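You operate a simulated robot arm through the tools that you are given. There is no shell and no other tool. Be economical: measure what you need, move in short steps, check, and stop when the job is done.

Carry out the task below with a simulated two-armed robot. There is one attempt and no reset: what you move stays moved.

Task
On the top of the inspection bench, fold the rag in half.

Only the result counts: the job must be done as asked and must still hold three seconds after the hand-in. Knocking over, shifting, dropping, spilling or breaking anything else fails it. Flat cloth is picked up by pressing the open fingertips on it (5 to 10 N) and closing them slowly along it; thin cloth reads only 2 to 8 mm in the jaws.

Robot
Two 7-joint arms with two-finger parallel grippers on one trunk, on a base that drives. Base frame: it is fixed to the floor where the robot stands at the start and does not move with it; the origin is under the middle of the robot, x ahead of it, y to its left, z up. Lengths are in mm, angles in degrees, forces in N, time in s.
The left shoulder is at the start at [70, 134, 1101], the right one opposite. Places, roughly: top of the inspection bench [500, 200, 800]. Payload 1.57 kg a hand.
The tool frame of a hand sits at the grasp point between the pads (the TCP): z along the fingers, y along the line on which they close. The tips reach 30 mm beyond it. The gripper opens to 80 mm. The fingers are 17 mm wide and 12 mm thick; the gripper's body (40 by 82 mm) begins 80 mm behind the TCP.
Orientation is told as [roll, pitch, yaw] about the base's x, y, z axes, in that order, counted from this pose: with the fingers straight down and closing along the base's y, the tool's x points along the base's -x, its y along +y and its z along -z.

Tools
- The arms move only by the tool send_rows. It takes "left_motion", "right_motion" or both (then of equal length, played together; a hand with none holds still); each is one flat list of numbers, 6 for each row, row after row: the shift along the base's x, y, z in mm, then the turn, a rotation vector about the base's x, y, z in degrees. In form: [x, y, z, ax, ay, az, x, y, z, ax, ay, az, ...]. A call has 1 to 8 rows; each row shifts and turns the commanded pose from where the row before left it. "left_claw" and "right_claw" are, for a hand that has rows, the gripper command, from -1 (shut) to 1 (fully open), values between in proportion, set as the call begins (left out, the last holds). A row lasts 0.2 s, in which the tool goes at most 50 mm and 8.6 degrees; a call with a longer step from one row to the next is refused whole, and so is a gripper value outside its range. A pose out of reach is approached as far as the arm can. The call stops where the force on the tool passes 40 N (or 10 N more than at its start, if that is more) or the arm is blocked; 0.2 s more then pass. Each finger travels about 153 mm/s and halts on what it meets, pressing with about 31 N; the grip force reading is that of the motor and also rises with nothing between the fingers. The clock runs only during rows and for 0.2 s after the last one: add rows that do not move to give the fingers time. The reply holds the time, the measured pose of the TCP, the force on the tool along the base axes, the opening and the grip force, in the units named above and with some noise.
- Cameras (640 x 400 px; columns grow to the right, rows downward): "scene" is now at [122.4, 14.3, 1304]; the picture's right is [0.21, -0.98, 0.00], its down [-0.78, -0.17, -0.60] and it looks along [0.59, 0.13, -0.80] (base axes); focal length 232 px, centre (320, 200). "left" rides on the left gripper at [72, 7, -122] in its tool frame; the picture's right is [-0.09, 1.00, 0.00], its down [-0.84, -0.08, -0.54] and it looks along [-0.54, -0.05, 0.84] (tool axes); focal length 238 px, centre (320, 200). "right" rides on the right gripper at [72, -7, -122] in its tool frame; the picture's right is [0.09, 1.00, 0.00], its down [-0.84, 0.08, -0.54] and it looks along [-0.54, 0.05, 0.84] (tool axes); focal length 238 px, centre (320, 200). There is no depth. A picture from a camera that has moved, and an enlarged one, comes with that camera's place and axes in the base frame and with its lens.
- capture(camera): a new picture of that camera. No time passes.
- slide_trunk(by): slides the trunk up (or, below 0, down) by that many mm; the arms and the scene camera ride with it, the base frame stays. It gives what a move gives, with no picture.
- drive_base(legs): drives the robot by 1 to 6 legs, each [ahead, left, turn to the left] in mm, mm and degrees, along the robot's own axes; the way and the turn of a leg run together, so that a leg with both is an arc; at most 1500 mm and 180 degrees a leg. The arms and the cameras ride along, it lands a little off, and it stops where it bumps. It gives what a move gives.
- aim_head(pan, tilt): turns the head with the scene camera to pan (to the left, within 86 degrees either way) and tilt (down, from -29 to 69), counted from straight ahead of the robot. It gives what a move gives.
- inspect(camera, box): a new picture of the part [left, top, right, bottom] of that camera's present view, enlarged. No time passes.
- job_done(): hands the job in; it is judged then, once.

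Work in short steps. Places have to be worked out from the pictures, the camera data and where the tool is seen: move nearer, look again, correct. Check each grasp and each placing, and mend what went wrong. You have 120 turns and 92 pictures in all, those below and enlarged ones among them. Open the grippers and draw the arms clear of the work before you hand the job in, unless the task says otherwise; then end with one line.

The tools are called after "Request:" by a JSON object that holds its "method" and its "body". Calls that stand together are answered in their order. send_rows: Moves the arms, as the interface text tells. Its arguments: {"type":"object","properties":{"left_motion":{"type":"array","items":{"type":"number"}},"left_claw":{"type":"number"},"right_motion":{"type":"array","items":{"type":"number"}},"right_claw":{"type":"number"}},"required":[]} The other tools are called the same way: slide_trunk (by) slides the trunk up or down; drive_base (legs) drives the base; aim_head (pan, tilt) turns the head that bears the scene camera; capture (camera) takes a picture; inspect (camera, box) takes an enlarged picture of a part of a camera's view; job_done () hands the job in.

At the start:

```text
time_s: 0.0
left_tcp_pos: [482.8, 234.3, 973.2]
left_tcp_rot: [0.0, -0.1, 0.0]
left_contact_force: [-0.4, -0.2, -0.3]
left_gripper_width: 80.2
left_grasp_force: 0.1
right_tcp_pos: [429.2, -215.9, 1064.3]
right_tcp_rot: [-0.1, 0.0, -0.1]
right_contact_force: [-0.4, -0.5, 0.2]
right_gripper_width: 80.0
right_grasp_force: 0.0
trunk travel left (down, up): [-675.0, 265.0]
robot x, y, heading: [4.7, 0.8, -0.1]
head pan, tilt: [12.4, 52.9]
```

scene: 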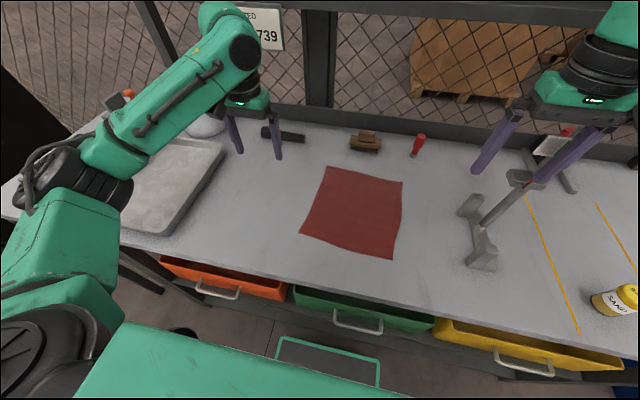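
right: 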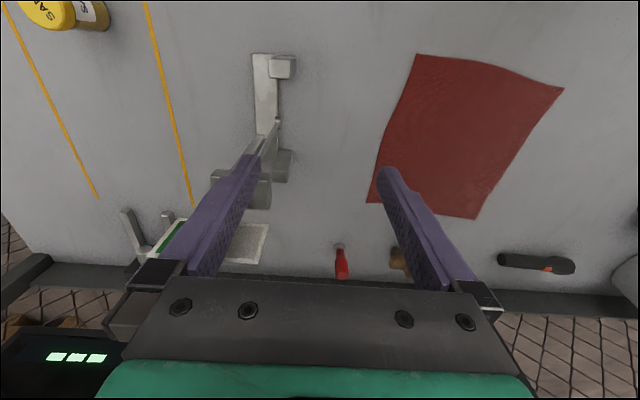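
left: 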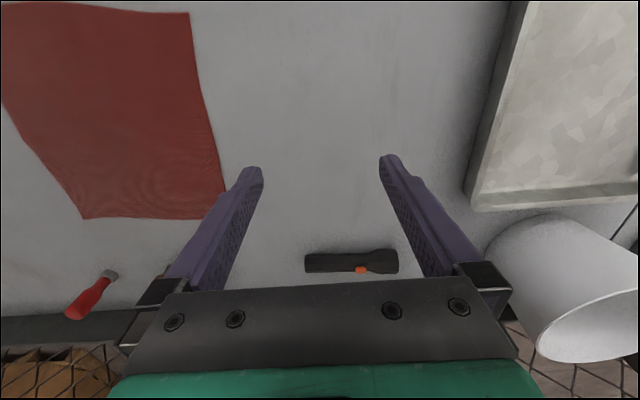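

The rag lies at about x 380–656, y −130–126. Its far edge is a bit beyond comfortable reach, so I look down at the gap between the robot and the bench before driving closer.

Request:
{"method": "aim_head", "body": {"pan": 0, "tilt": 66}}

Request:
{"method": "capture", "body": {"camera": "scene"}}

```text
time_s: 0.8
left_tcp_pos: [484.4, 234.4, 972.4]
left_tcp_rot: [0.0, 0.1, -0.1]
left_contact_force: [0.9, -0.1, -0.2]
left_gripper_width: 80.1
left_grasp_force: 0.1
right_tcp_pos: [429.0, -215.6, 1064.2]
right_tcp_rot: [0.0, -0.1, 0.0]
right_contact_force: [0.1, -0.2, -0.1]
right_gripper_width: 80.1
right_grasp_force: 0.0
trunk travel left (down, up): [-675.0, 265.0]
robot x, y, heading: [1.9, 1.5, 0.1]
head pan, tilt: [0.0, 66.0]
```

```text
88 pictures are left
camera scene: at [109.4, -1.5, 1288.7], right [0.0, -1.0, 0.0], down [-0.91, 0.0, -0.41], along [0.41, 0.0, -0.91], focal length 232 px, centre (320, 200)
```

scene: 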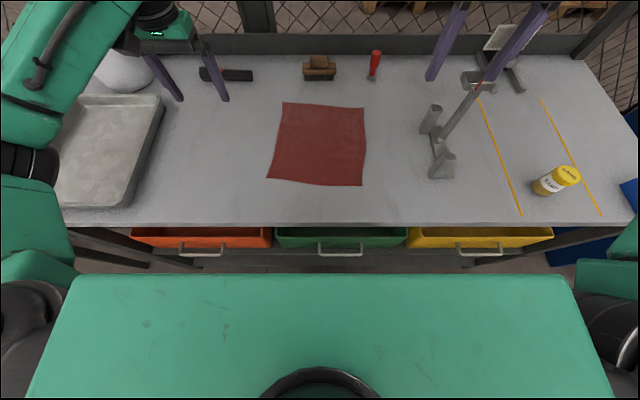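

The rag's corners come out at about FL(668,111), FR(649,−134), NR(382,−108), NL(405,134). There is roughly 100 mm between the robot and the drawers, so I drive 60 mm ahead for reach.

Request:
{"method": "drive_base", "body": {"legs": [[60, 0, 0]]}}

Request:
{"method": "capture", "body": {"camera": "scene"}}

```text
time_s: 1.6
left_tcp_pos: [499.0, 233.8, 975.9]
left_tcp_rot: [0.0, -0.3, -0.1]
left_contact_force: [-1.4, -0.4, 1.0]
left_gripper_width: 80.1
left_grasp_force: 0.1
right_tcp_pos: [435.1, -215.7, 1067.2]
right_tcp_rot: [-0.4, 1.4, -0.3]
right_contact_force: [-20.1, -0.3, 5.4]
right_gripper_width: 80.2
right_grasp_force: 0.1
trunk travel left (down, up): [-675.0, 265.0]
robot x, y, heading: [19.6, -2.4, -0.1]
head pan, tilt: [0.0, 66.0]
stopped in leg 1: the force on the tool passed its limit (the readings are from after the stop); the commanded pose is now the measured one
```

```text
87 pictures are left
camera scene: at [122.7, -0.9, 1289.5], right [0.0, -1.0, 0.0], down [-0.91, 0.0, -0.41], along [0.41, 0.0, -0.91], focal length 232 px, centre (320, 200)
```

scene: 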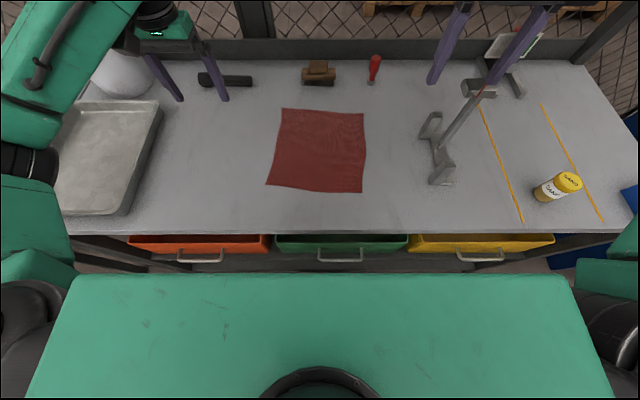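

The drive stopped when the right hand met something (20 N along −x). I look through the right camera to see what it is.

Request:
{"method": "capture", "body": {"camera": "right"}}

Request:
{"method": "inspect", "body": {"camera": "scene", "box": [380, 0, 600, 200]}}

```text
86 pictures are left
camera right: at [368.0, -222.9, 1190.1], right [-0.09, 1.0, 0.0], down [0.85, 0.08, 0.52], along [0.52, 0.04, -0.85], focal length 238 px, centre (320, 200)
```

right: 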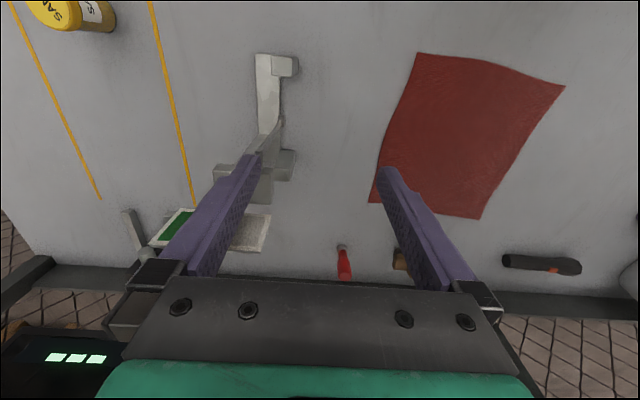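

```text
2.00 times, centred on (490, 100) of scene
camera zoom: at [122.7, -0.9, 1289.5], right [0.0, -1.0, 0.0], down [-0.91, 0.0, -0.41], along [0.41, 0.0, -0.91], focal length 464 px, centre (-20, 400)
```

zoom: 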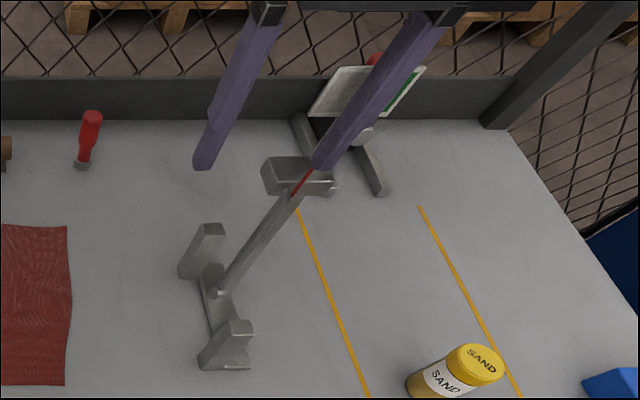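

The grey instrument is tall: its head is near [480, −305, 985], right by the right hand's outer finger. I back the right hand off along −x and then inward, away from it.

Request:
{"method": "send_rows", "body": {"right_motion": [-15, 0, 0, 0, 0, 0, -20, 0, 0, 0, 0, 0, -20, 0, 0, 0, 0, 0, 0, 0, 0, 0, 0, 0]}}

Request:
{"method": "capture", "body": {"camera": "right"}}

Request:
{"method": "inspect", "body": {"camera": "scene", "box": [380, 0, 600, 200]}}

```text
time_s: 2.6
left_tcp_pos: [505.0, 232.9, 971.9]
left_tcp_rot: [0.1, 0.1, -0.1]
left_contact_force: [-0.2, -0.2, -0.3]
left_gripper_width: 80.0
left_grasp_force: 0.0
right_tcp_pos: [387.6, -217.0, 1062.3]
right_tcp_rot: [-0.3, 1.6, -0.3]
right_contact_force: [0.3, 0.1, -1.0]
right_gripper_width: 80.2
right_grasp_force: 0.1
trunk travel left (down, up): [-675.0, 265.0]
robot x, y, heading: [22.0, -0.8, -0.2]
head pan, tilt: [0.0, 66.0]
```

```text
84 pictures are left
camera right: at [321.0, -223.4, 1185.9], right [-0.09, 1.0, 0.0], down [0.85, 0.08, 0.52], along [0.52, 0.04, -0.86], focal length 238 px, centre (320, 200)
```

right: 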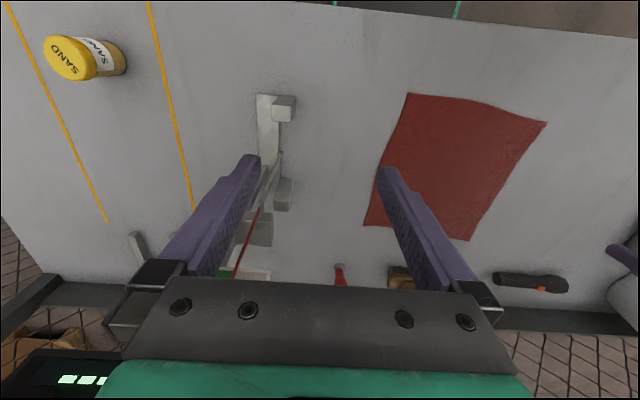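

```text
2.00 times, centred on (490, 100) of scene
camera zoom: at [131.4, -1.6, 1288.6], right [0.0, -1.0, 0.0], down [-0.91, 0.0, -0.41], along [0.41, 0.0, -0.91], focal length 464 px, centre (-20, 400)
```

zoom: 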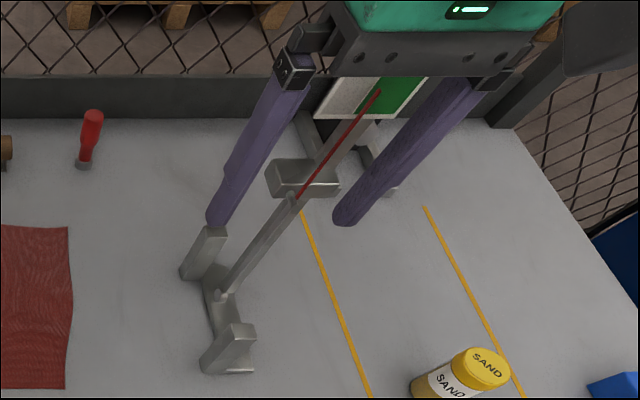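

The red-tipped rod stands at about [432, −261] and reaches z≈1100, just ahead of the outer finger; it looks undisturbed. I move the right hand straight inward, well clear of it.

Request:
{"method": "send_rows", "body": {"right_motion": [-5, 35, 0, 0, -0.8, 0, 0, 40, 0, 0, -0.8, 0, 0, 40, 0, 0, 0, 0, 0, 0, 0, 0, 0, 0]}}

Request:
{"method": "capture", "body": {"camera": "scene"}}

```text
time_s: 3.6
left_tcp_pos: [504.8, 232.1, 972.2]
left_tcp_rot: [0.0, -0.1, 0.0]
left_contact_force: [-0.6, 0.8, 0.2]
left_gripper_width: 80.3
left_grasp_force: 0.1
right_tcp_pos: [383.1, -102.0, 1064.7]
right_tcp_rot: [-0.2, 0.0, -0.3]
right_contact_force: [-0.8, 0.0, -0.5]
right_gripper_width: 80.0
right_grasp_force: 0.0
trunk travel left (down, up): [-675.0, 265.0]
robot x, y, heading: [23.4, -0.8, 0.1]
head pan, tilt: [0.0, 66.0]
```

```text
82 pictures are left
camera scene: at [130.5, -2.8, 1288.7], right [0.0, -1.0, 0.0], down [-0.91, 0.0, -0.41], along [0.41, 0.0, -0.91], focal length 232 px, centre (320, 200)
```

scene: 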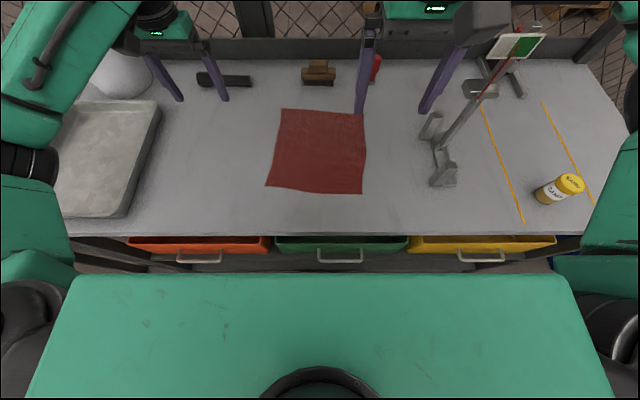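

Now I zoom on the instrument to find its true height.

Request:
{"method": "inspect", "body": {"camera": "scene", "box": [410, 0, 590, 200]}}

Request:
{"method": "capture", "body": {"camera": "right"}}

```text
2.00 times, centred on (500, 100) of scene
camera zoom: at [130.5, -2.8, 1288.7], right [0.0, -1.0, 0.0], down [-0.91, 0.0, -0.41], along [0.41, 0.0, -0.91], focal length 464 px, centre (-40, 400)
```

zoom: 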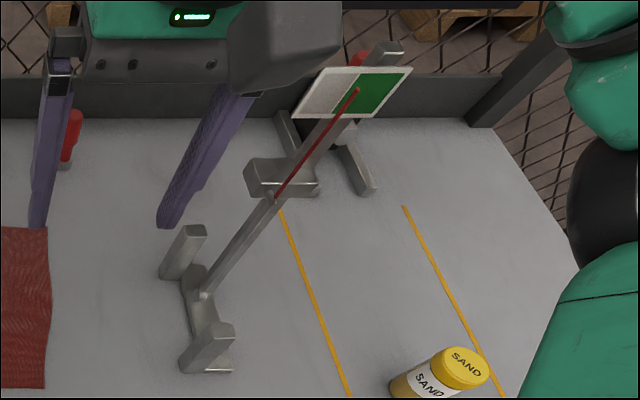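

```text
80 pictures are left
camera right: at [312.4, -109.2, 1185.5], right [-0.09, 1.0, 0.0], down [0.84, 0.07, 0.54], along [0.54, 0.04, -0.84], focal length 238 px, centre (320, 200)
```

right: 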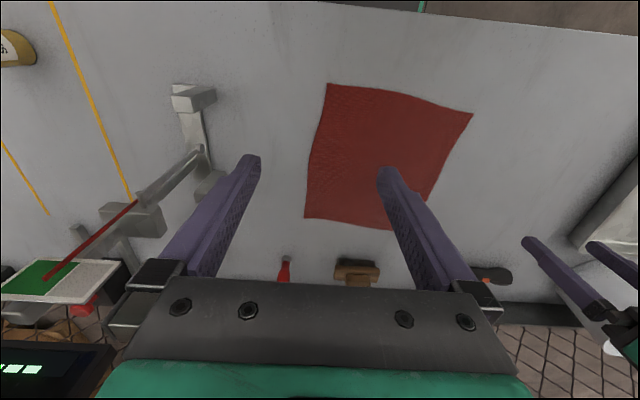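

The instrument's top is a plate near [455, −276, 1085]; I'll keep the right arm clear of it. Driving 80 mm left shifts the right elbow away, then 40 mm ahead gives reach.

Request:
{"method": "drive_base", "body": {"legs": [[0, 80, 0], [40, 0, 0]]}}

Request:
{"method": "capture", "body": {"camera": "scene"}}

```text
time_s: 5.1
left_tcp_pos: [541.3, 315.2, 972.3]
left_tcp_rot: [0.0, 0.2, 0.1]
left_contact_force: [-0.2, -0.4, -0.7]
left_gripper_width: 80.1
left_grasp_force: 0.0
right_tcp_pos: [421.3, -21.9, 1063.0]
right_tcp_rot: [-0.2, 0.0, -0.1]
right_contact_force: [-0.3, -0.7, 0.1]
right_gripper_width: 80.1
right_grasp_force: 0.0
trunk travel left (down, up): [-675.0, 265.0]
robot x, y, heading: [54.8, 79.9, -0.1]
head pan, tilt: [0.0, 66.0]
```

```text
79 pictures are left
camera scene: at [169.5, 77.1, 1288.5], right [0.0, -1.0, 0.0], down [-0.91, 0.0, -0.41], along [0.41, 0.0, -0.91], focal length 232 px, centre (320, 200)
```

scene: 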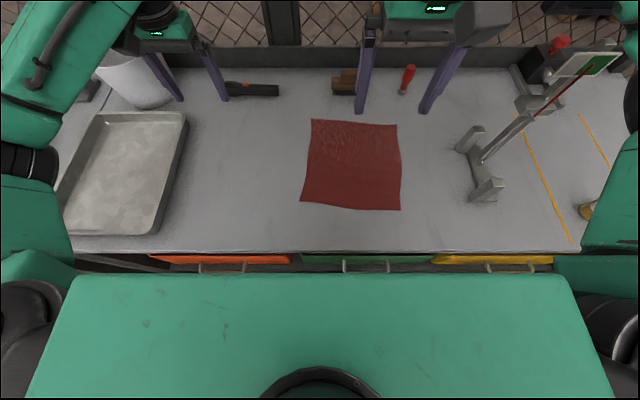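

The rag corners are now refined to NL(400,126), NR(374,−115), FR(643,−145), FL(662,103). I bring both hands above the near corners, about 15–25 mm inside them, with the jaws half open.

Request:
{"method": "send_rows", "body": {"left_motion": [-21, -36, -20, 0, 0, 0, -21, -36, -20, 0, 0, 0, -21, -36, -20, 0, 0, 0, -21, -36, -20, 0, 0, 0, -21, -36, -20, 0, 0, 0, -22, -35, -22, 0, 0, 0, 0, 0, 0, 0, 0, 0], "right_motion": [-5.5, -11, -35, 0, 0, 0, -5.5, -11, -35, 0, 0, 0, -5.5, -11, -35, 0, 0, 0, -5.5, -11, -36, 0, 0, 0, -5.5, -11, -36, 0, 0, 0, -5.5, -12, -36, 0, 0, 0, 0, 0, 0, 0, 0, 0], "left_claw": 0, "right_claw": 0}}

Request:
{"method": "capture", "body": {"camera": "scene"}}

Request:
{"method": "capture", "body": {"camera": "left"}}

Request:
{"method": "capture", "body": {"camera": "right"}}

```text
time_s: 6.7
left_tcp_pos: [412.5, 99.6, 851.0]
left_tcp_rot: [0.0, 0.0, 0.1]
left_contact_force: [0.3, 0.5, 0.3]
left_gripper_width: 40.5
left_grasp_force: 0.2
right_tcp_pos: [390.1, -86.8, 850.9]
right_tcp_rot: [-0.4, -0.1, -0.1]
right_contact_force: [-0.8, -1.8, 10.6]
right_gripper_width: 38.3
right_grasp_force: 0.1
trunk travel left (down, up): [-675.0, 265.0]
robot x, y, heading: [58.3, 80.4, 0.1]
head pan, tilt: [0.0, 66.0]
```

```text
78 pictures are left
camera scene: at [166.5, 79.2, 1289.0], right [0.0, -1.0, 0.0], down [-0.91, 0.0, -0.41], along [0.41, 0.0, -0.91], focal length 232 px, centre (320, 200)
```

scene: 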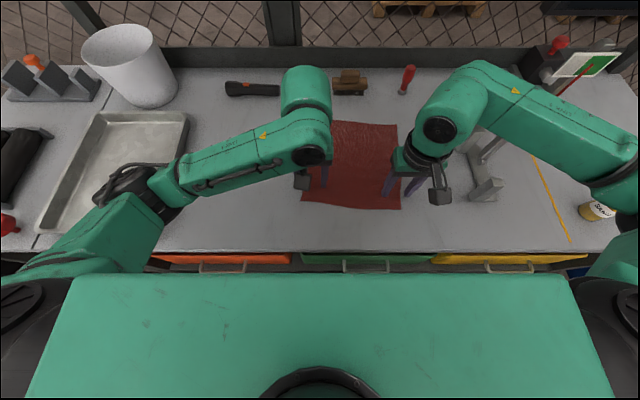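

```text
77 pictures are left
camera left: at [339.7, 107.3, 974.1], right [0.09, 1.0, 0.0], down [0.84, -0.07, 0.54], along [0.54, -0.05, -0.84], focal length 238 px, centre (320, 200)
```

left: 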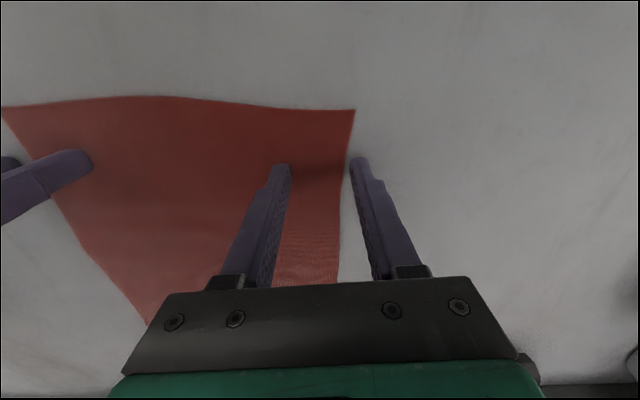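

```text
76 pictures are left
camera right: at [318.8, -94.2, 972.6], right [-0.09, 1.0, -0.01], down [0.84, 0.08, 0.54], along [0.54, 0.04, -0.84], focal length 238 px, centre (320, 200)
```

right: 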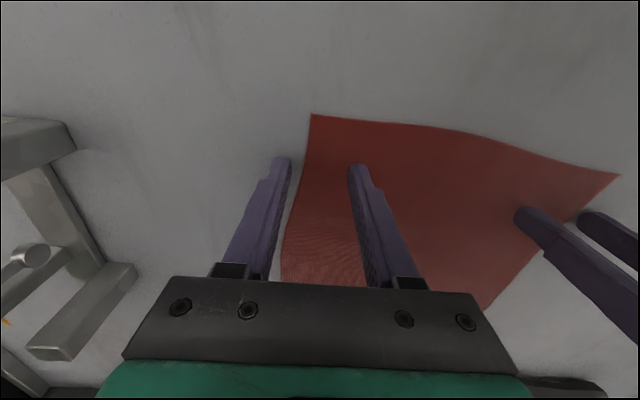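

From the close views the corners are NL≈(386,130) and NR≈(366,−100), so both outer fingers are at or off the rag's edge. I shift inward and lower to just above the surface, then pause so the readings settle.

Request:
{"method": "send_rows", "body": {"left_motion": [-10, -12, -10, 0, 0, 0, 0, 0, -15, 0, 0, 0, 0, 0, -10, 0, 0, 0, 0, 0, -5, 0, 0, 0, 0, 0, 0, 0, 0, 0], "right_motion": [-8, 21, -10, 0, 0, 0, 0, 0, -15, 0, 0, 0, 0, 0, -10, 0, 0, 0, 0, 0, -5, 0, 0, 0, 0, 0, 0, 0, 0, 0]}}

Request:
{"method": "capture", "body": {"camera": "left"}}

Request:
{"method": "capture", "body": {"camera": "right"}}

```text
time_s: 7.1
left_tcp_pos: [407.1, 93.0, 851.7]
left_tcp_rot: [-0.4, -0.8, 0.2]
left_contact_force: [-1.1, 0.6, 11.1]
left_gripper_width: 39.4
left_grasp_force: 0.1
right_tcp_pos: [386.3, -77.2, 849.9]
right_tcp_rot: [0.1, -0.8, -0.4]
right_contact_force: [-3.6, -1.9, 16.4]
right_gripper_width: 38.2
right_grasp_force: 0.1
trunk travel left (down, up): [-675.0, 265.0]
robot x, y, heading: [59.3, 83.0, 0.2]
head pan, tilt: [0.0, 66.0]
stopped in row 1 (right hand): the force on the tool passed its limit (the readings are from after the stop); the commanded pose is now the measured one
```

```text
75 pictures are left
camera left: at [334.3, 101.4, 972.7], right [0.09, 1.0, -0.01], down [0.83, -0.07, 0.55], along [0.55, -0.05, -0.83], focal length 238 px, centre (320, 200)
```

left: 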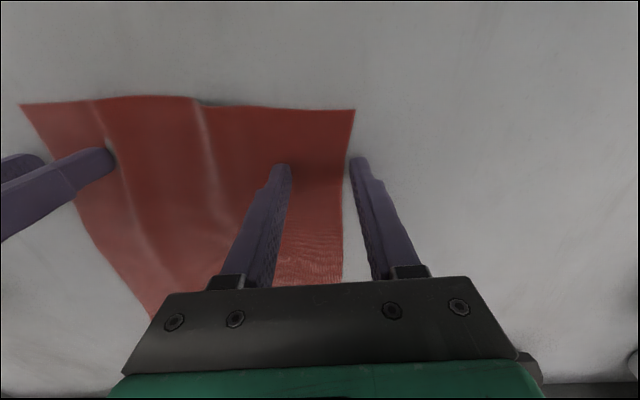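

```text
74 pictures are left
camera right: at [313.9, -85.4, 971.6], right [-0.09, 1.0, 0.0], down [0.83, 0.07, 0.55], along [0.55, 0.05, -0.83], focal length 238 px, centre (320, 200)
```

right: 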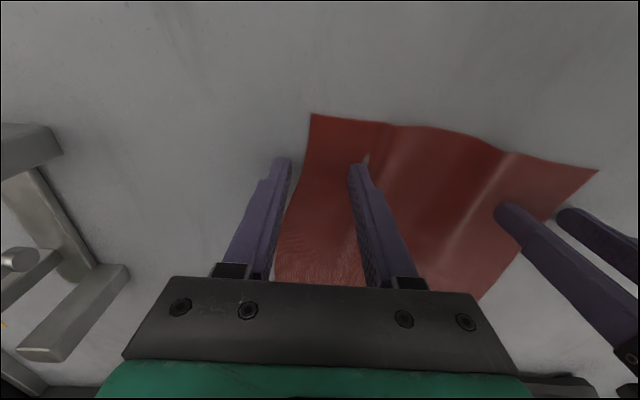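

Contact at TCP z≈850 shows that the surface is at z≈820, not 770. I lift both hands a little, then look at the rag's true state.

Request:
{"method": "send_rows", "body": {"left_motion": [0, 0, 20, 0, 0, 0, 0, 0, 0, 0, 0, 0], "right_motion": [0, 0, 20, 0, 0, 0, 0, 0, 0, 0, 0, 0]}}

Request:
{"method": "capture", "body": {"camera": "left"}}

Request:
{"method": "capture", "body": {"camera": "right"}}

Request:
{"method": "capture", "body": {"camera": "scene"}}

```text
time_s: 7.7
left_tcp_pos: [410.2, 93.7, 870.1]
left_tcp_rot: [-0.3, -0.4, 0.1]
left_contact_force: [0.1, 1.2, 0.7]
left_gripper_width: 39.8
left_grasp_force: 0.1
right_tcp_pos: [387.8, -78.0, 867.7]
right_tcp_rot: [-0.2, -0.7, -0.3]
right_contact_force: [-0.5, -0.3, -1.2]
right_gripper_width: 40.1
right_grasp_force: 0.0
trunk travel left (down, up): [-675.0, 265.0]
robot x, y, heading: [62.2, 79.8, 0.1]
head pan, tilt: [0.0, 66.0]
```

```text
73 pictures are left
camera left: at [337.0, 101.8, 991.7], right [0.09, 1.0, 0.0], down [0.83, -0.07, 0.55], along [0.55, -0.05, -0.84], focal length 238 px, centre (320, 200)
```

left: 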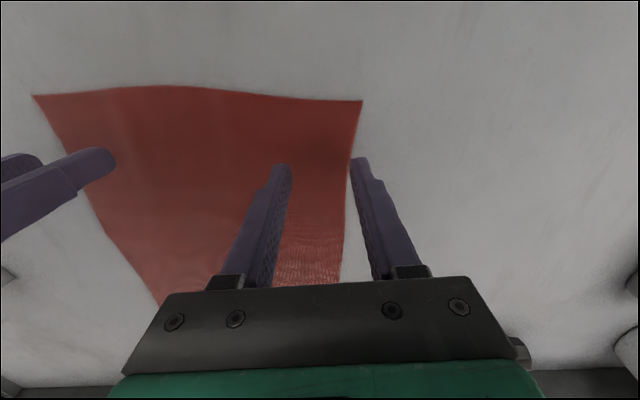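

```text
72 pictures are left
camera right: at [316.4, -85.4, 989.4], right [-0.09, 1.0, 0.0], down [0.83, 0.07, 0.55], along [0.55, 0.05, -0.83], focal length 238 px, centre (320, 200)
```

right: 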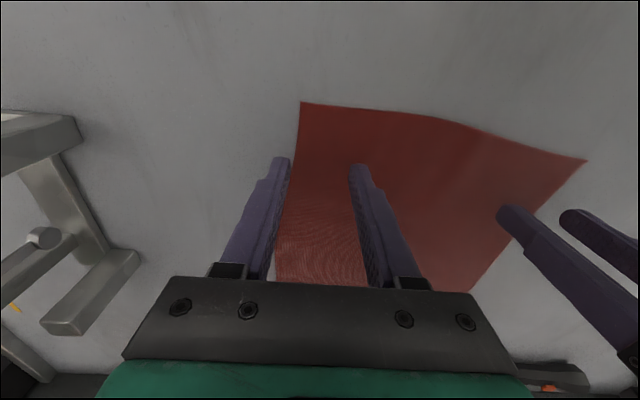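

```text
71 pictures are left
camera scene: at [166.8, 77.9, 1288.6], right [0.0, -1.0, 0.0], down [-0.91, 0.0, -0.41], along [0.41, 0.0, -0.91], focal length 232 px, centre (320, 200)
```

scene: 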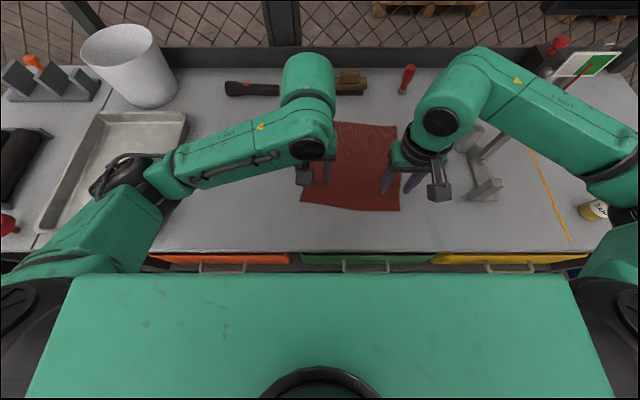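

The rag has relaxed flat; its corners on the z=820 plane are NL≈(373,125) and NR≈(352,−96). I shift to about (386,88) and (370,−57), staying above the cloth, then go down to just short of contact.

Request:
{"method": "send_rows", "body": {"left_motion": [-24, -6, 0, 0, 0, 0, 0, 0, -8, 0.3, 0.4, 0, 0, 0, -6, 0, 0, 0, 0, 0, 0, 0, 0, 0], "right_motion": [-18, 21, 0, 0, 0, 0, 0, 0, -6, 0.2, 0.7, 0.3, 0, 0, -4, 0, 0, 0, 0, 0, 0, 0, 0, 0]}}

Request:
{"method": "capture", "body": {"camera": "left"}}

Request:
{"method": "capture", "body": {"camera": "right"}}

```text
time_s: 8.7
left_tcp_pos: [386.2, 87.0, 854.4]
left_tcp_rot: [0.2, 0.1, 0.2]
left_contact_force: [-0.7, 0.2, -0.3]
left_gripper_width: 40.0
left_grasp_force: 0.0
right_tcp_pos: [371.7, -56.4, 858.3]
right_tcp_rot: [0.1, 0.1, 0.0]
right_contact_force: [-0.4, 0.8, 0.4]
right_gripper_width: 40.0
right_grasp_force: 0.1
trunk travel left (down, up): [-675.0, 265.0]
robot x, y, heading: [56.7, 77.7, 0.2]
head pan, tilt: [0.0, 66.0]
```

```text
70 pictures are left
camera left: at [313.8, 94.8, 977.6], right [0.09, 1.0, 0.0], down [0.84, -0.07, 0.54], along [0.54, -0.05, -0.84], focal length 238 px, centre (320, 200)
```

left: 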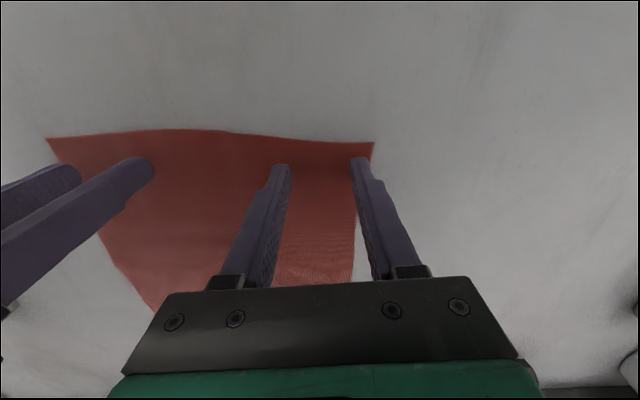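

```text
69 pictures are left
camera right: at [301.1, -64.9, 980.7], right [-0.09, 1.0, 0.0], down [0.84, 0.08, 0.54], along [0.54, 0.05, -0.84], focal length 238 px, centre (320, 200)
```

right: 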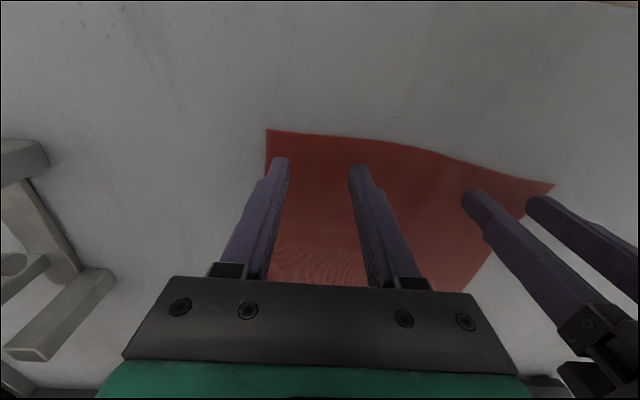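

Both pairs of tips are over the cloth just inside the corners. I press down slowly to about 5–10 N.

Request:
{"method": "send_rows", "body": {"left_motion": [0, 0, -3, 0, 0, 0, 0, 0, -2, 0, 0, 0, 0, 0, 0, 0, 0, 0], "right_motion": [0, 0, -4, 0, 0, 0, 0, 0, -4, 0, 0, 0, 0, 0, 0, 0, 0, 0]}}

```text
time_s: 9.5
left_tcp_pos: [385.9, 86.7, 850.5]
left_tcp_rot: [-0.1, -0.2, 0.2]
left_contact_force: [3.3, 1.4, 16.5]
left_gripper_width: 40.4
left_grasp_force: 0.3
right_tcp_pos: [370.1, -56.4, 850.8]
right_tcp_rot: [0.1, 0.0, 0.0]
right_contact_force: [-0.2, -0.4, 0.4]
right_gripper_width: 39.9
right_grasp_force: 0.0
trunk travel left (down, up): [-675.0, 265.0]
robot x, y, heading: [58.4, 82.4, 0.1]
head pan, tilt: [0.0, 66.0]
```

Left presses a bit hard (16 N) and right barely touches; I trim each by about a millimetre.

Request:
{"method": "send_rows", "body": {"left_motion": [0, 0, 1, 0, 0, 0, 0, 0, 0, 0, 0, 0], "right_motion": [0, 0, -1.3, 0, 0, 0, 0, 0, 0, 0, 0, 0]}}

```text
time_s: 10.1
left_tcp_pos: [384.9, 86.2, 852.0]
left_tcp_rot: [-0.1, 0.0, 0.3]
left_contact_force: [1.7, -1.1, 7.7]
left_gripper_width: 39.8
left_grasp_force: 0.1
right_tcp_pos: [369.3, -56.1, 850.6]
right_tcp_rot: [0.1, -0.2, 0.0]
right_contact_force: [3.1, 0.7, 17.8]
right_gripper_width: 40.1
right_grasp_force: 0.0
trunk travel left (down, up): [-675.0, 265.0]
robot x, y, heading: [59.8, 80.7, 0.2]
head pan, tilt: [0.0, 66.0]
```

Left is at 8 N; I ease the right by 0.8 mm and start closing both jaws slowly.

Request:
{"method": "send_rows", "body": {"left_motion": [0, 0, 0, 0, 0, 0, 0, 0, 0, 0, 0, 0], "right_motion": [0, 0, 0.7, 0, 0, 0, 0, 0, 0, 0, 0, 0]}}

Request:
{"method": "send_rows", "body": {"left_motion": [0, 0, 0, 0, 0, 0], "right_motion": [0, 0, 0, 0, 0, 0], "left_claw": -0.2, "right_claw": -0.2}}

Request:
{"method": "send_rows", "body": {"left_motion": [0, 0, 0, 0, 0, 0], "right_motion": [0, 0, 0, 0, 0, 0], "left_claw": -0.4, "right_claw": -0.4}}

Request:
{"method": "capture", "body": {"camera": "left"}}

Request:
{"method": "capture", "body": {"camera": "right"}}

```text
time_s: 10.7
left_tcp_pos: [386.4, 86.2, 851.3]
left_tcp_rot: [0.1, -0.2, 0.2]
left_contact_force: [0.2, -1.3, 6.6]
left_gripper_width: 39.7
left_grasp_force: 0.1
right_tcp_pos: [370.0, -57.3, 850.8]
right_tcp_rot: [0.2, -0.1, 0.0]
right_contact_force: [4.9, -0.3, 19.5]
right_gripper_width: 39.9
right_grasp_force: 0.1
trunk travel left (down, up): [-675.0, 265.0]
robot x, y, heading: [58.7, 84.0, 0.1]
head pan, tilt: [0.0, 66.0]
```

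```text
time_s: 11.1
left_tcp_pos: [384.8, 87.0, 852.9]
left_tcp_rot: [0.1, -0.1, 0.2]
left_contact_force: [0.8, -0.5, 5.1]
left_gripper_width: 31.1
left_grasp_force: 0.2
right_tcp_pos: [369.3, -56.6, 851.4]
right_tcp_rot: [0.1, 0.0, 0.1]
right_contact_force: [2.4, -1.3, 20.7]
right_gripper_width: 32.1
right_grasp_force: 0.3
trunk travel left (down, up): [-675.0, 265.0]
robot x, y, heading: [60.6, 77.1, -0.2]
head pan, tilt: [0.0, 66.0]
```

```text
time_s: 11.5
left_tcp_pos: [384.8, 87.4, 851.4]
left_tcp_rot: [0.0, -0.1, 0.2]
left_contact_force: [-1.0, -1.2, 4.1]
left_gripper_width: 22.9
left_grasp_force: 0.0
right_tcp_pos: [368.8, -56.2, 850.5]
right_tcp_rot: [0.0, -0.1, 0.1]
right_contact_force: [-0.4, 2.4, 19.2]
right_gripper_width: 21.1
right_grasp_force: 0.0
trunk travel left (down, up): [-675.0, 265.0]
robot x, y, heading: [59.4, 77.4, 0.2]
head pan, tilt: [0.0, 66.0]
```

```text
68 pictures are left
camera left: at [312.6, 95.8, 974.1], right [0.09, 1.0, 0.0], down [0.84, -0.07, 0.54], along [0.54, -0.05, -0.84], focal length 238 px, centre (320, 200)
```

left: 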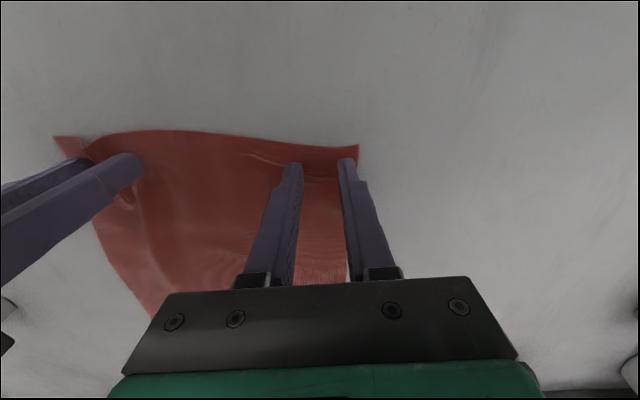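

```text
67 pictures are left
camera right: at [298.3, -64.0, 972.8], right [-0.09, 1.0, 0.0], down [0.84, 0.08, 0.54], along [0.54, 0.05, -0.84], focal length 238 px, centre (320, 200)
```

right: 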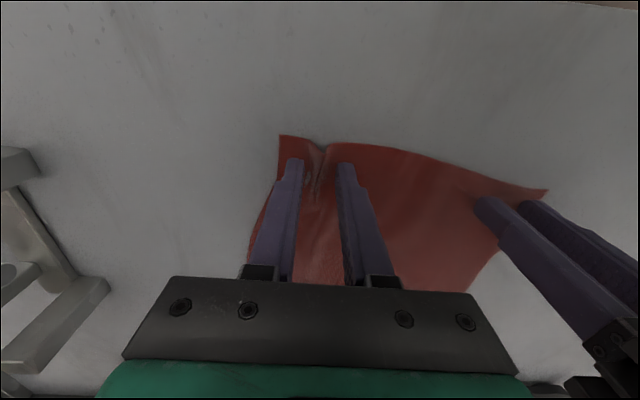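

A ridge forms between the right jaws; the left slips slightly, so I press it down another half millimetre and keep closing.

Request:
{"method": "send_rows", "body": {"left_motion": [0, 0, -0.7, 0, 0, 0, 0, 0, 0, 0, 0, 0], "right_motion": [0, 0, 0.3, 0, 0, 0, 0, 0, 0, 0, 0, 0], "left_claw": -0.6, "right_claw": -0.6}}

Request:
{"method": "send_rows", "body": {"left_motion": [0, 0, 0, 0, 0, 0, 0, 0, 0, 0, 0, 0], "right_motion": [0, 0, 0, 0, 0, 0, 0, 0, 0, 0, 0, 0], "left_claw": -0.8, "right_claw": -0.8}}

Request:
{"method": "send_rows", "body": {"left_motion": [0, 0, 0, 0, 0, 0, 0, 0, 0, 0, 0, 0], "right_motion": [0, 0, 0, 0, 0, 0, 0, 0, 0, 0, 0, 0], "left_claw": -1, "right_claw": -1}}

Request:
{"method": "capture", "body": {"camera": "left"}}

Request:
{"method": "capture", "body": {"camera": "right"}}

```text
time_s: 12.1
left_tcp_pos: [386.2, 88.2, 851.3]
left_tcp_rot: [0.0, -0.1, 0.2]
left_contact_force: [-0.2, -1.5, 11.2]
left_gripper_width: 15.7
left_grasp_force: 0.1
right_tcp_pos: [369.5, -56.3, 850.4]
right_tcp_rot: [0.0, -0.1, 0.0]
right_contact_force: [1.0, 2.4, 14.2]
right_gripper_width: 14.5
right_grasp_force: 0.0
trunk travel left (down, up): [-675.0, 265.0]
robot x, y, heading: [54.0, 81.1, 0.1]
head pan, tilt: [0.0, 66.0]
```

```text
time_s: 12.7
left_tcp_pos: [384.4, 86.3, 851.3]
left_tcp_rot: [0.0, -0.2, 0.2]
left_contact_force: [1.4, -2.1, 15.7]
left_gripper_width: 8.4
left_grasp_force: 0.2
right_tcp_pos: [368.3, -57.2, 850.4]
right_tcp_rot: [0.1, 0.0, 0.0]
right_contact_force: [1.1, 3.3, 13.4]
right_gripper_width: 8.3
right_grasp_force: 0.5
trunk travel left (down, up): [-675.0, 265.0]
robot x, y, heading: [57.0, 82.4, -0.2]
head pan, tilt: [0.0, 66.0]
```

```text
time_s: 13.3
left_tcp_pos: [384.5, 86.2, 851.5]
left_tcp_rot: [-0.1, -0.1, 0.2]
left_contact_force: [0.5, -8.5, 17.0]
left_gripper_width: 1.9
left_grasp_force: 23.6
right_tcp_pos: [370.0, -56.8, 851.1]
right_tcp_rot: [0.1, -0.1, 0.1]
right_contact_force: [0.9, 7.8, 10.2]
right_gripper_width: 2.7
right_grasp_force: 23.0
trunk travel left (down, up): [-675.0, 265.0]
robot x, y, heading: [60.9, 83.3, -0.0]
head pan, tilt: [0.0, 66.0]
```

```text
66 pictures are left
camera left: at [312.2, 94.9, 973.8], right [0.09, 1.0, 0.0], down [0.84, -0.07, 0.55], along [0.54, -0.05, -0.84], focal length 238 px, centre (320, 200)
```

left: 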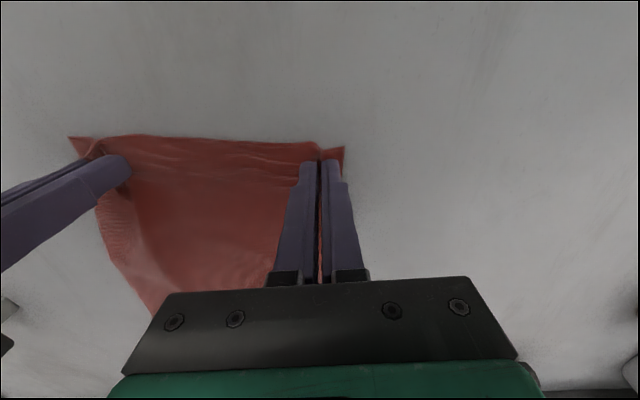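

```text
65 pictures are left
camera right: at [298.2, -65.1, 972.7], right [-0.09, 1.0, 0.0], down [0.84, 0.08, 0.54], along [0.54, 0.05, -0.84], focal length 238 px, centre (320, 200)
```

right: 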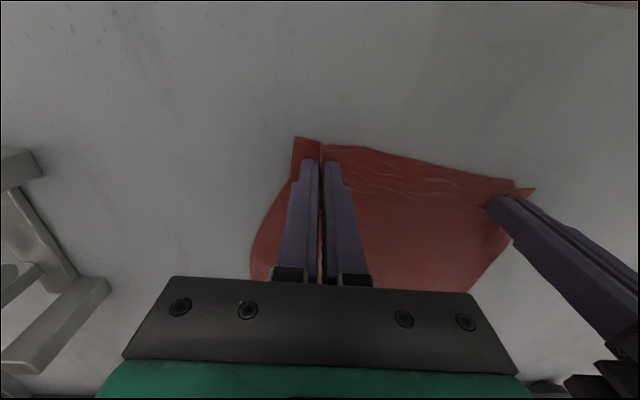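

Both hands hold cloth, but folding away from the robot would turn the gripped hem back on itself. Folding far edge to near lets me tilt the fingers, so I release, lift, and go for the far corners instead.

Request:
{"method": "send_rows", "body": {"left_motion": [0, -3, 3, 0, 0, 0, 0, 0, 0, 0, 0, 0], "right_motion": [0, 3, 3, 0, 0, 0, 0, 0, 0, 0, 0, 0], "left_claw": -0.3, "right_claw": -0.3}}

Request:
{"method": "send_rows", "body": {"left_motion": [0, 0, 30, 0, 0, 0, 0, 0, 40, 0, 0, 0, 0, 0, 0, 0, 0, 0], "right_motion": [0, 0, 30, 0, 0, 0, 0, 0, 40, 0, 0, 0, 0, 0, 0, 0, 0, 0], "left_claw": 0, "right_claw": 0}}

Request:
{"method": "capture", "body": {"camera": "left"}}

Request:
{"method": "capture", "body": {"camera": "right"}}

```text
time_s: 13.9
left_tcp_pos: [386.6, 84.0, 851.6]
left_tcp_rot: [0.2, 0.1, 0.3]
left_contact_force: [-0.6, 0.1, 0.1]
left_gripper_width: 27.5
left_grasp_force: 0.2
right_tcp_pos: [369.7, -54.7, 852.2]
right_tcp_rot: [0.0, 0.1, 0.1]
right_contact_force: [-0.7, -0.5, 0.1]
right_gripper_width: 28.0
right_grasp_force: 0.0
trunk travel left (down, up): [-675.0, 265.0]
robot x, y, heading: [57.7, 80.6, 0.1]
head pan, tilt: [0.0, 66.0]
```

```text
time_s: 14.7
left_tcp_pos: [387.2, 84.7, 921.9]
left_tcp_rot: [0.0, 0.0, 0.2]
left_contact_force: [-0.1, -0.7, 0.6]
left_gripper_width: 39.9
left_grasp_force: 0.0
right_tcp_pos: [370.0, -54.6, 923.3]
right_tcp_rot: [0.1, 0.2, 0.0]
right_contact_force: [0.0, -0.7, -0.3]
right_gripper_width: 40.2
right_grasp_force: 0.2
trunk travel left (down, up): [-675.0, 265.0]
robot x, y, heading: [60.1, 80.2, 0.1]
head pan, tilt: [0.0, 66.0]
```

```text
64 pictures are left
camera left: at [314.8, 91.5, 1044.4], right [0.09, 1.0, 0.0], down [0.84, -0.07, 0.54], along [0.54, -0.05, -0.84], focal length 238 px, centre (320, 200)
```

left: 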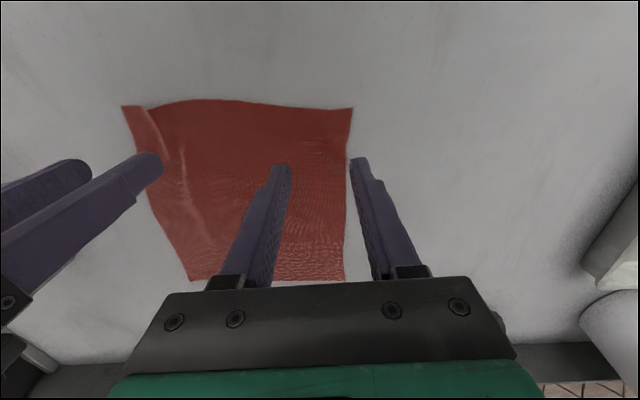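

```text
63 pictures are left
camera right: at [300.7, -62.5, 1044.0], right [-0.09, 1.0, 0.0], down [0.84, 0.08, 0.54], along [0.54, 0.05, -0.84], focal length 238 px, centre (320, 200)
```

right: 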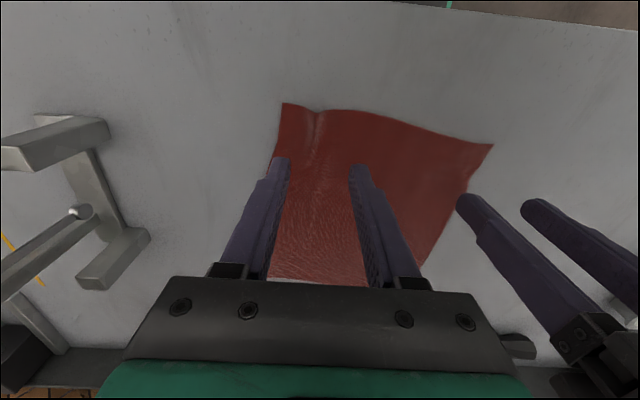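

The rag lies nearly flat again; the far corners are around FL(600,102) and FR(582,−115). I move both hands forward at a safe height and look again.

Request:
{"method": "send_rows", "body": {"left_motion": [38, -3, 0, 0, 0, 0, 38, -3, 0, 0, 0, 0, 38, -4, 0, 0, 0, 0, 38, -5, 0, 0, 0, 0, 0, 0, 0, 0, 0, 0], "right_motion": [38, -5, 0, 0, 0, 0, 38, -5, 0, 0, 0, 0, 38, -5, 0, 0, 0, 0, 38, -5, 0, 0, 0, 0, 0, 0, 0, 0, 0, 0]}}

Request:
{"method": "capture", "body": {"camera": "scene"}}

Request:
{"method": "capture", "body": {"camera": "left"}}

Request:
{"method": "capture", "body": {"camera": "right"}}

```text
time_s: 15.9
left_tcp_pos: [536.0, 70.0, 924.0]
left_tcp_rot: [0.0, -0.1, 0.2]
left_contact_force: [-1.0, -0.2, -0.1]
left_gripper_width: 39.8
left_grasp_force: 0.0
right_tcp_pos: [521.9, -73.5, 921.8]
right_tcp_rot: [0.1, 0.1, 0.1]
right_contact_force: [-0.9, 0.5, 1.0]
right_gripper_width: 39.9
right_grasp_force: 0.0
trunk travel left (down, up): [-675.0, 265.0]
robot x, y, heading: [55.3, 82.1, 0.3]
head pan, tilt: [0.0, 66.0]
```

```text
62 pictures are left
camera scene: at [166.1, 78.2, 1288.8], right [0.0, -1.0, 0.0], down [-0.91, 0.0, -0.41], along [0.41, 0.0, -0.91], focal length 232 px, centre (320, 200)
```

scene: 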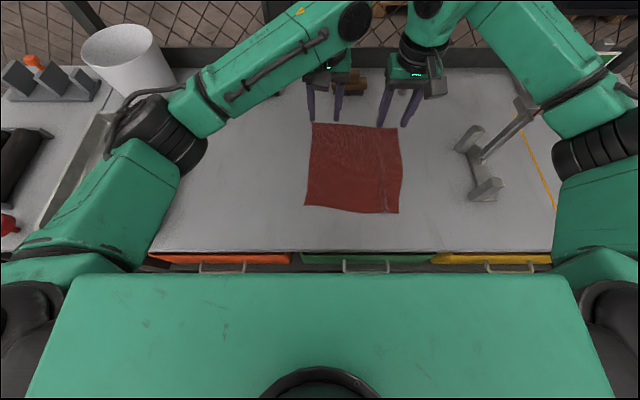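

```text
61 pictures are left
camera left: at [464.2, 78.7, 1045.8], right [0.09, 1.0, 0.0], down [0.84, -0.07, 0.54], along [0.54, -0.05, -0.84], focal length 238 px, centre (320, 200)
```

left: 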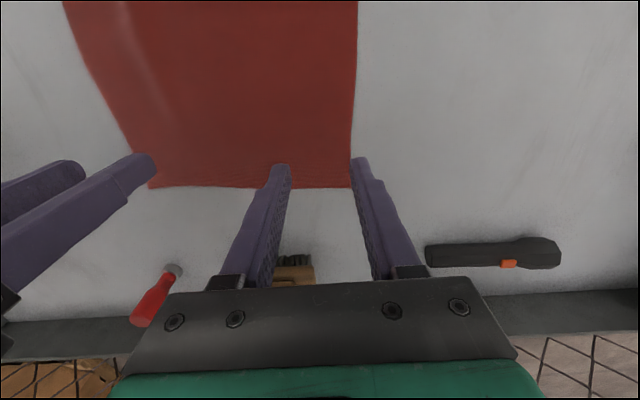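

```text
60 pictures are left
camera right: at [450.7, -82.3, 1043.9], right [-0.09, 1.0, 0.0], down [0.84, 0.08, 0.54], along [0.54, 0.05, -0.84], focal length 238 px, centre (320, 200)
```

right: 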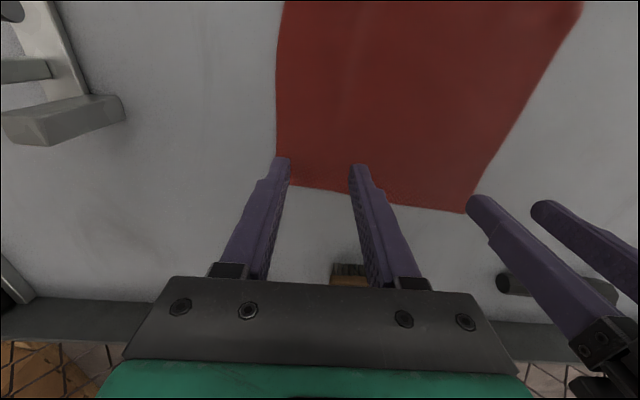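

The two cameras agree: FL(597,100), FR(578,−117). I move to (583,62) and (571,−77), yaw −5° to match the edge, and go down to just above the cloth.

Request:
{"method": "send_rows", "body": {"left_motion": [24, -4, 0, 0, 0, -2.5, 23, -4, 0, 0, 0, -2.5, 0, 0, -35, 0, 0, 0, 0, 0, -25, 0, 0, 0, 0, 0, -8, 0, 0, 0, 0, 0, 0, 0, 0, 0], "right_motion": [25, -2, 0, 0, 0, -2.5, 24, -2, 0, 0, 0, -2.5, 0, 0, -35, 0, 0, 0, 0, 0, -25, 0, 0, 0, 0, 0, -7, 0, 0, 0, 0, 0, 0, 0, 0, 0]}}

Request:
{"method": "capture", "body": {"camera": "left"}}

Request:
{"method": "capture", "body": {"camera": "right"}}

Request:
{"method": "capture", "body": {"camera": "scene"}}

```text
time_s: 17.3
left_tcp_pos: [584.1, 61.3, 857.3]
left_tcp_rot: [0.0, -0.1, -4.8]
left_contact_force: [-0.6, -0.3, 0.5]
left_gripper_width: 39.9
left_grasp_force: 0.1
right_tcp_pos: [571.6, -80.0, 856.6]
right_tcp_rot: [0.2, 0.1, -5.0]
right_contact_force: [0.3, 0.4, 0.4]
right_gripper_width: 39.7
right_grasp_force: 0.1
trunk travel left (down, up): [-675.0, 265.0]
robot x, y, heading: [60.0, 81.6, 0.1]
head pan, tilt: [0.0, 66.0]
```

```text
59 pictures are left
camera left: at [513.5, 75.6, 978.9], right [0.17, 0.98, 0.0], down [0.83, -0.15, 0.54], along [0.53, -0.09, -0.84], focal length 238 px, centre (320, 200)
```

left: 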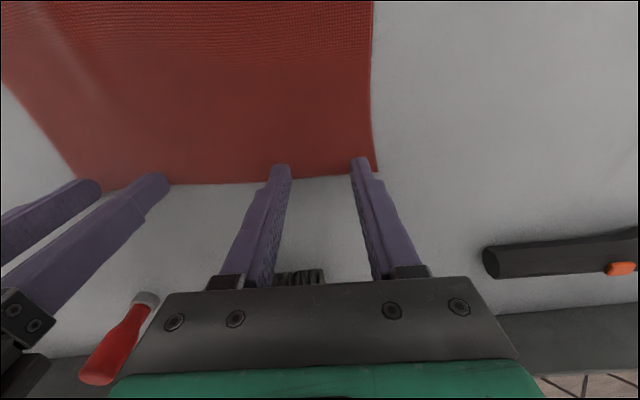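

```text
58 pictures are left
camera right: at [500.7, -80.7, 977.8], right [-0.01, 1.0, 0.0], down [0.84, 0.0, 0.54], along [0.54, 0.0, -0.84], focal length 238 px, centre (320, 200)
```

right: 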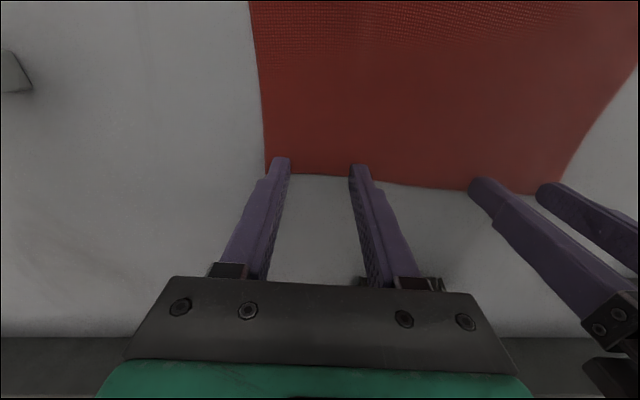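

```text
57 pictures are left
camera scene: at [166.7, 78.4, 1288.7], right [0.0, -1.0, 0.0], down [-0.91, 0.0, -0.41], along [0.41, 0.0, -0.91], focal length 232 px, centre (320, 200)
```

scene: 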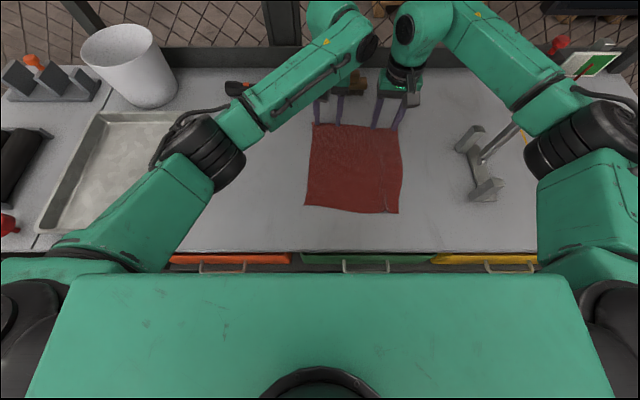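

The tips are over the rag with the finger width just inside its far edge. I press down gently.

Request:
{"method": "send_rows", "body": {"left_motion": [-1, 0, -3, 0, 0, 0, 0, 0, -1.5, 0, 0, 0, 0, 0, 0, 0, 0, 0], "right_motion": [-2, 2, -3, 0, 0, 0, 0, 0, -2, 0, 0, 0, 0, 0, 0, 0, 0, 0]}}

```text
time_s: 18.1
left_tcp_pos: [585.1, 60.4, 851.8]
left_tcp_rot: [0.2, -0.1, -4.8]
left_contact_force: [-0.2, 0.5, 2.5]
left_gripper_width: 39.7
left_grasp_force: 0.1
right_tcp_pos: [569.0, -76.0, 851.7]
right_tcp_rot: [0.0, 0.1, -4.9]
right_contact_force: [-0.1, -1.3, 1.5]
right_gripper_width: 39.8
right_grasp_force: 0.1
trunk travel left (down, up): [-675.0, 265.0]
robot x, y, heading: [55.4, 80.5, 0.0]
head pan, tilt: [0.0, 66.0]
```

Just touching (2 N); I press half a millimetre more on each.

Request:
{"method": "send_rows", "body": {"left_motion": [0, 0, -0.7, 0, 0, 0, 0, 0, 0, 0, 0, 0], "right_motion": [0, 0, -0.8, 0, 0, 0, 0, 0, 0, 0, 0, 0]}}

```text
time_s: 18.7
left_tcp_pos: [584.3, 61.4, 851.4]
left_tcp_rot: [0.1, -0.3, -4.9]
left_contact_force: [2.1, -0.4, 8.1]
left_gripper_width: 40.2
left_grasp_force: 0.1
right_tcp_pos: [567.6, -76.0, 851.5]
right_tcp_rot: [0.2, 0.0, -5.0]
right_contact_force: [1.4, -0.6, 4.2]
right_gripper_width: 40.2
right_grasp_force: 0.2
trunk travel left (down, up): [-675.0, 265.0]
robot x, y, heading: [56.0, 79.6, 0.3]
head pan, tilt: [0.0, 66.0]
```

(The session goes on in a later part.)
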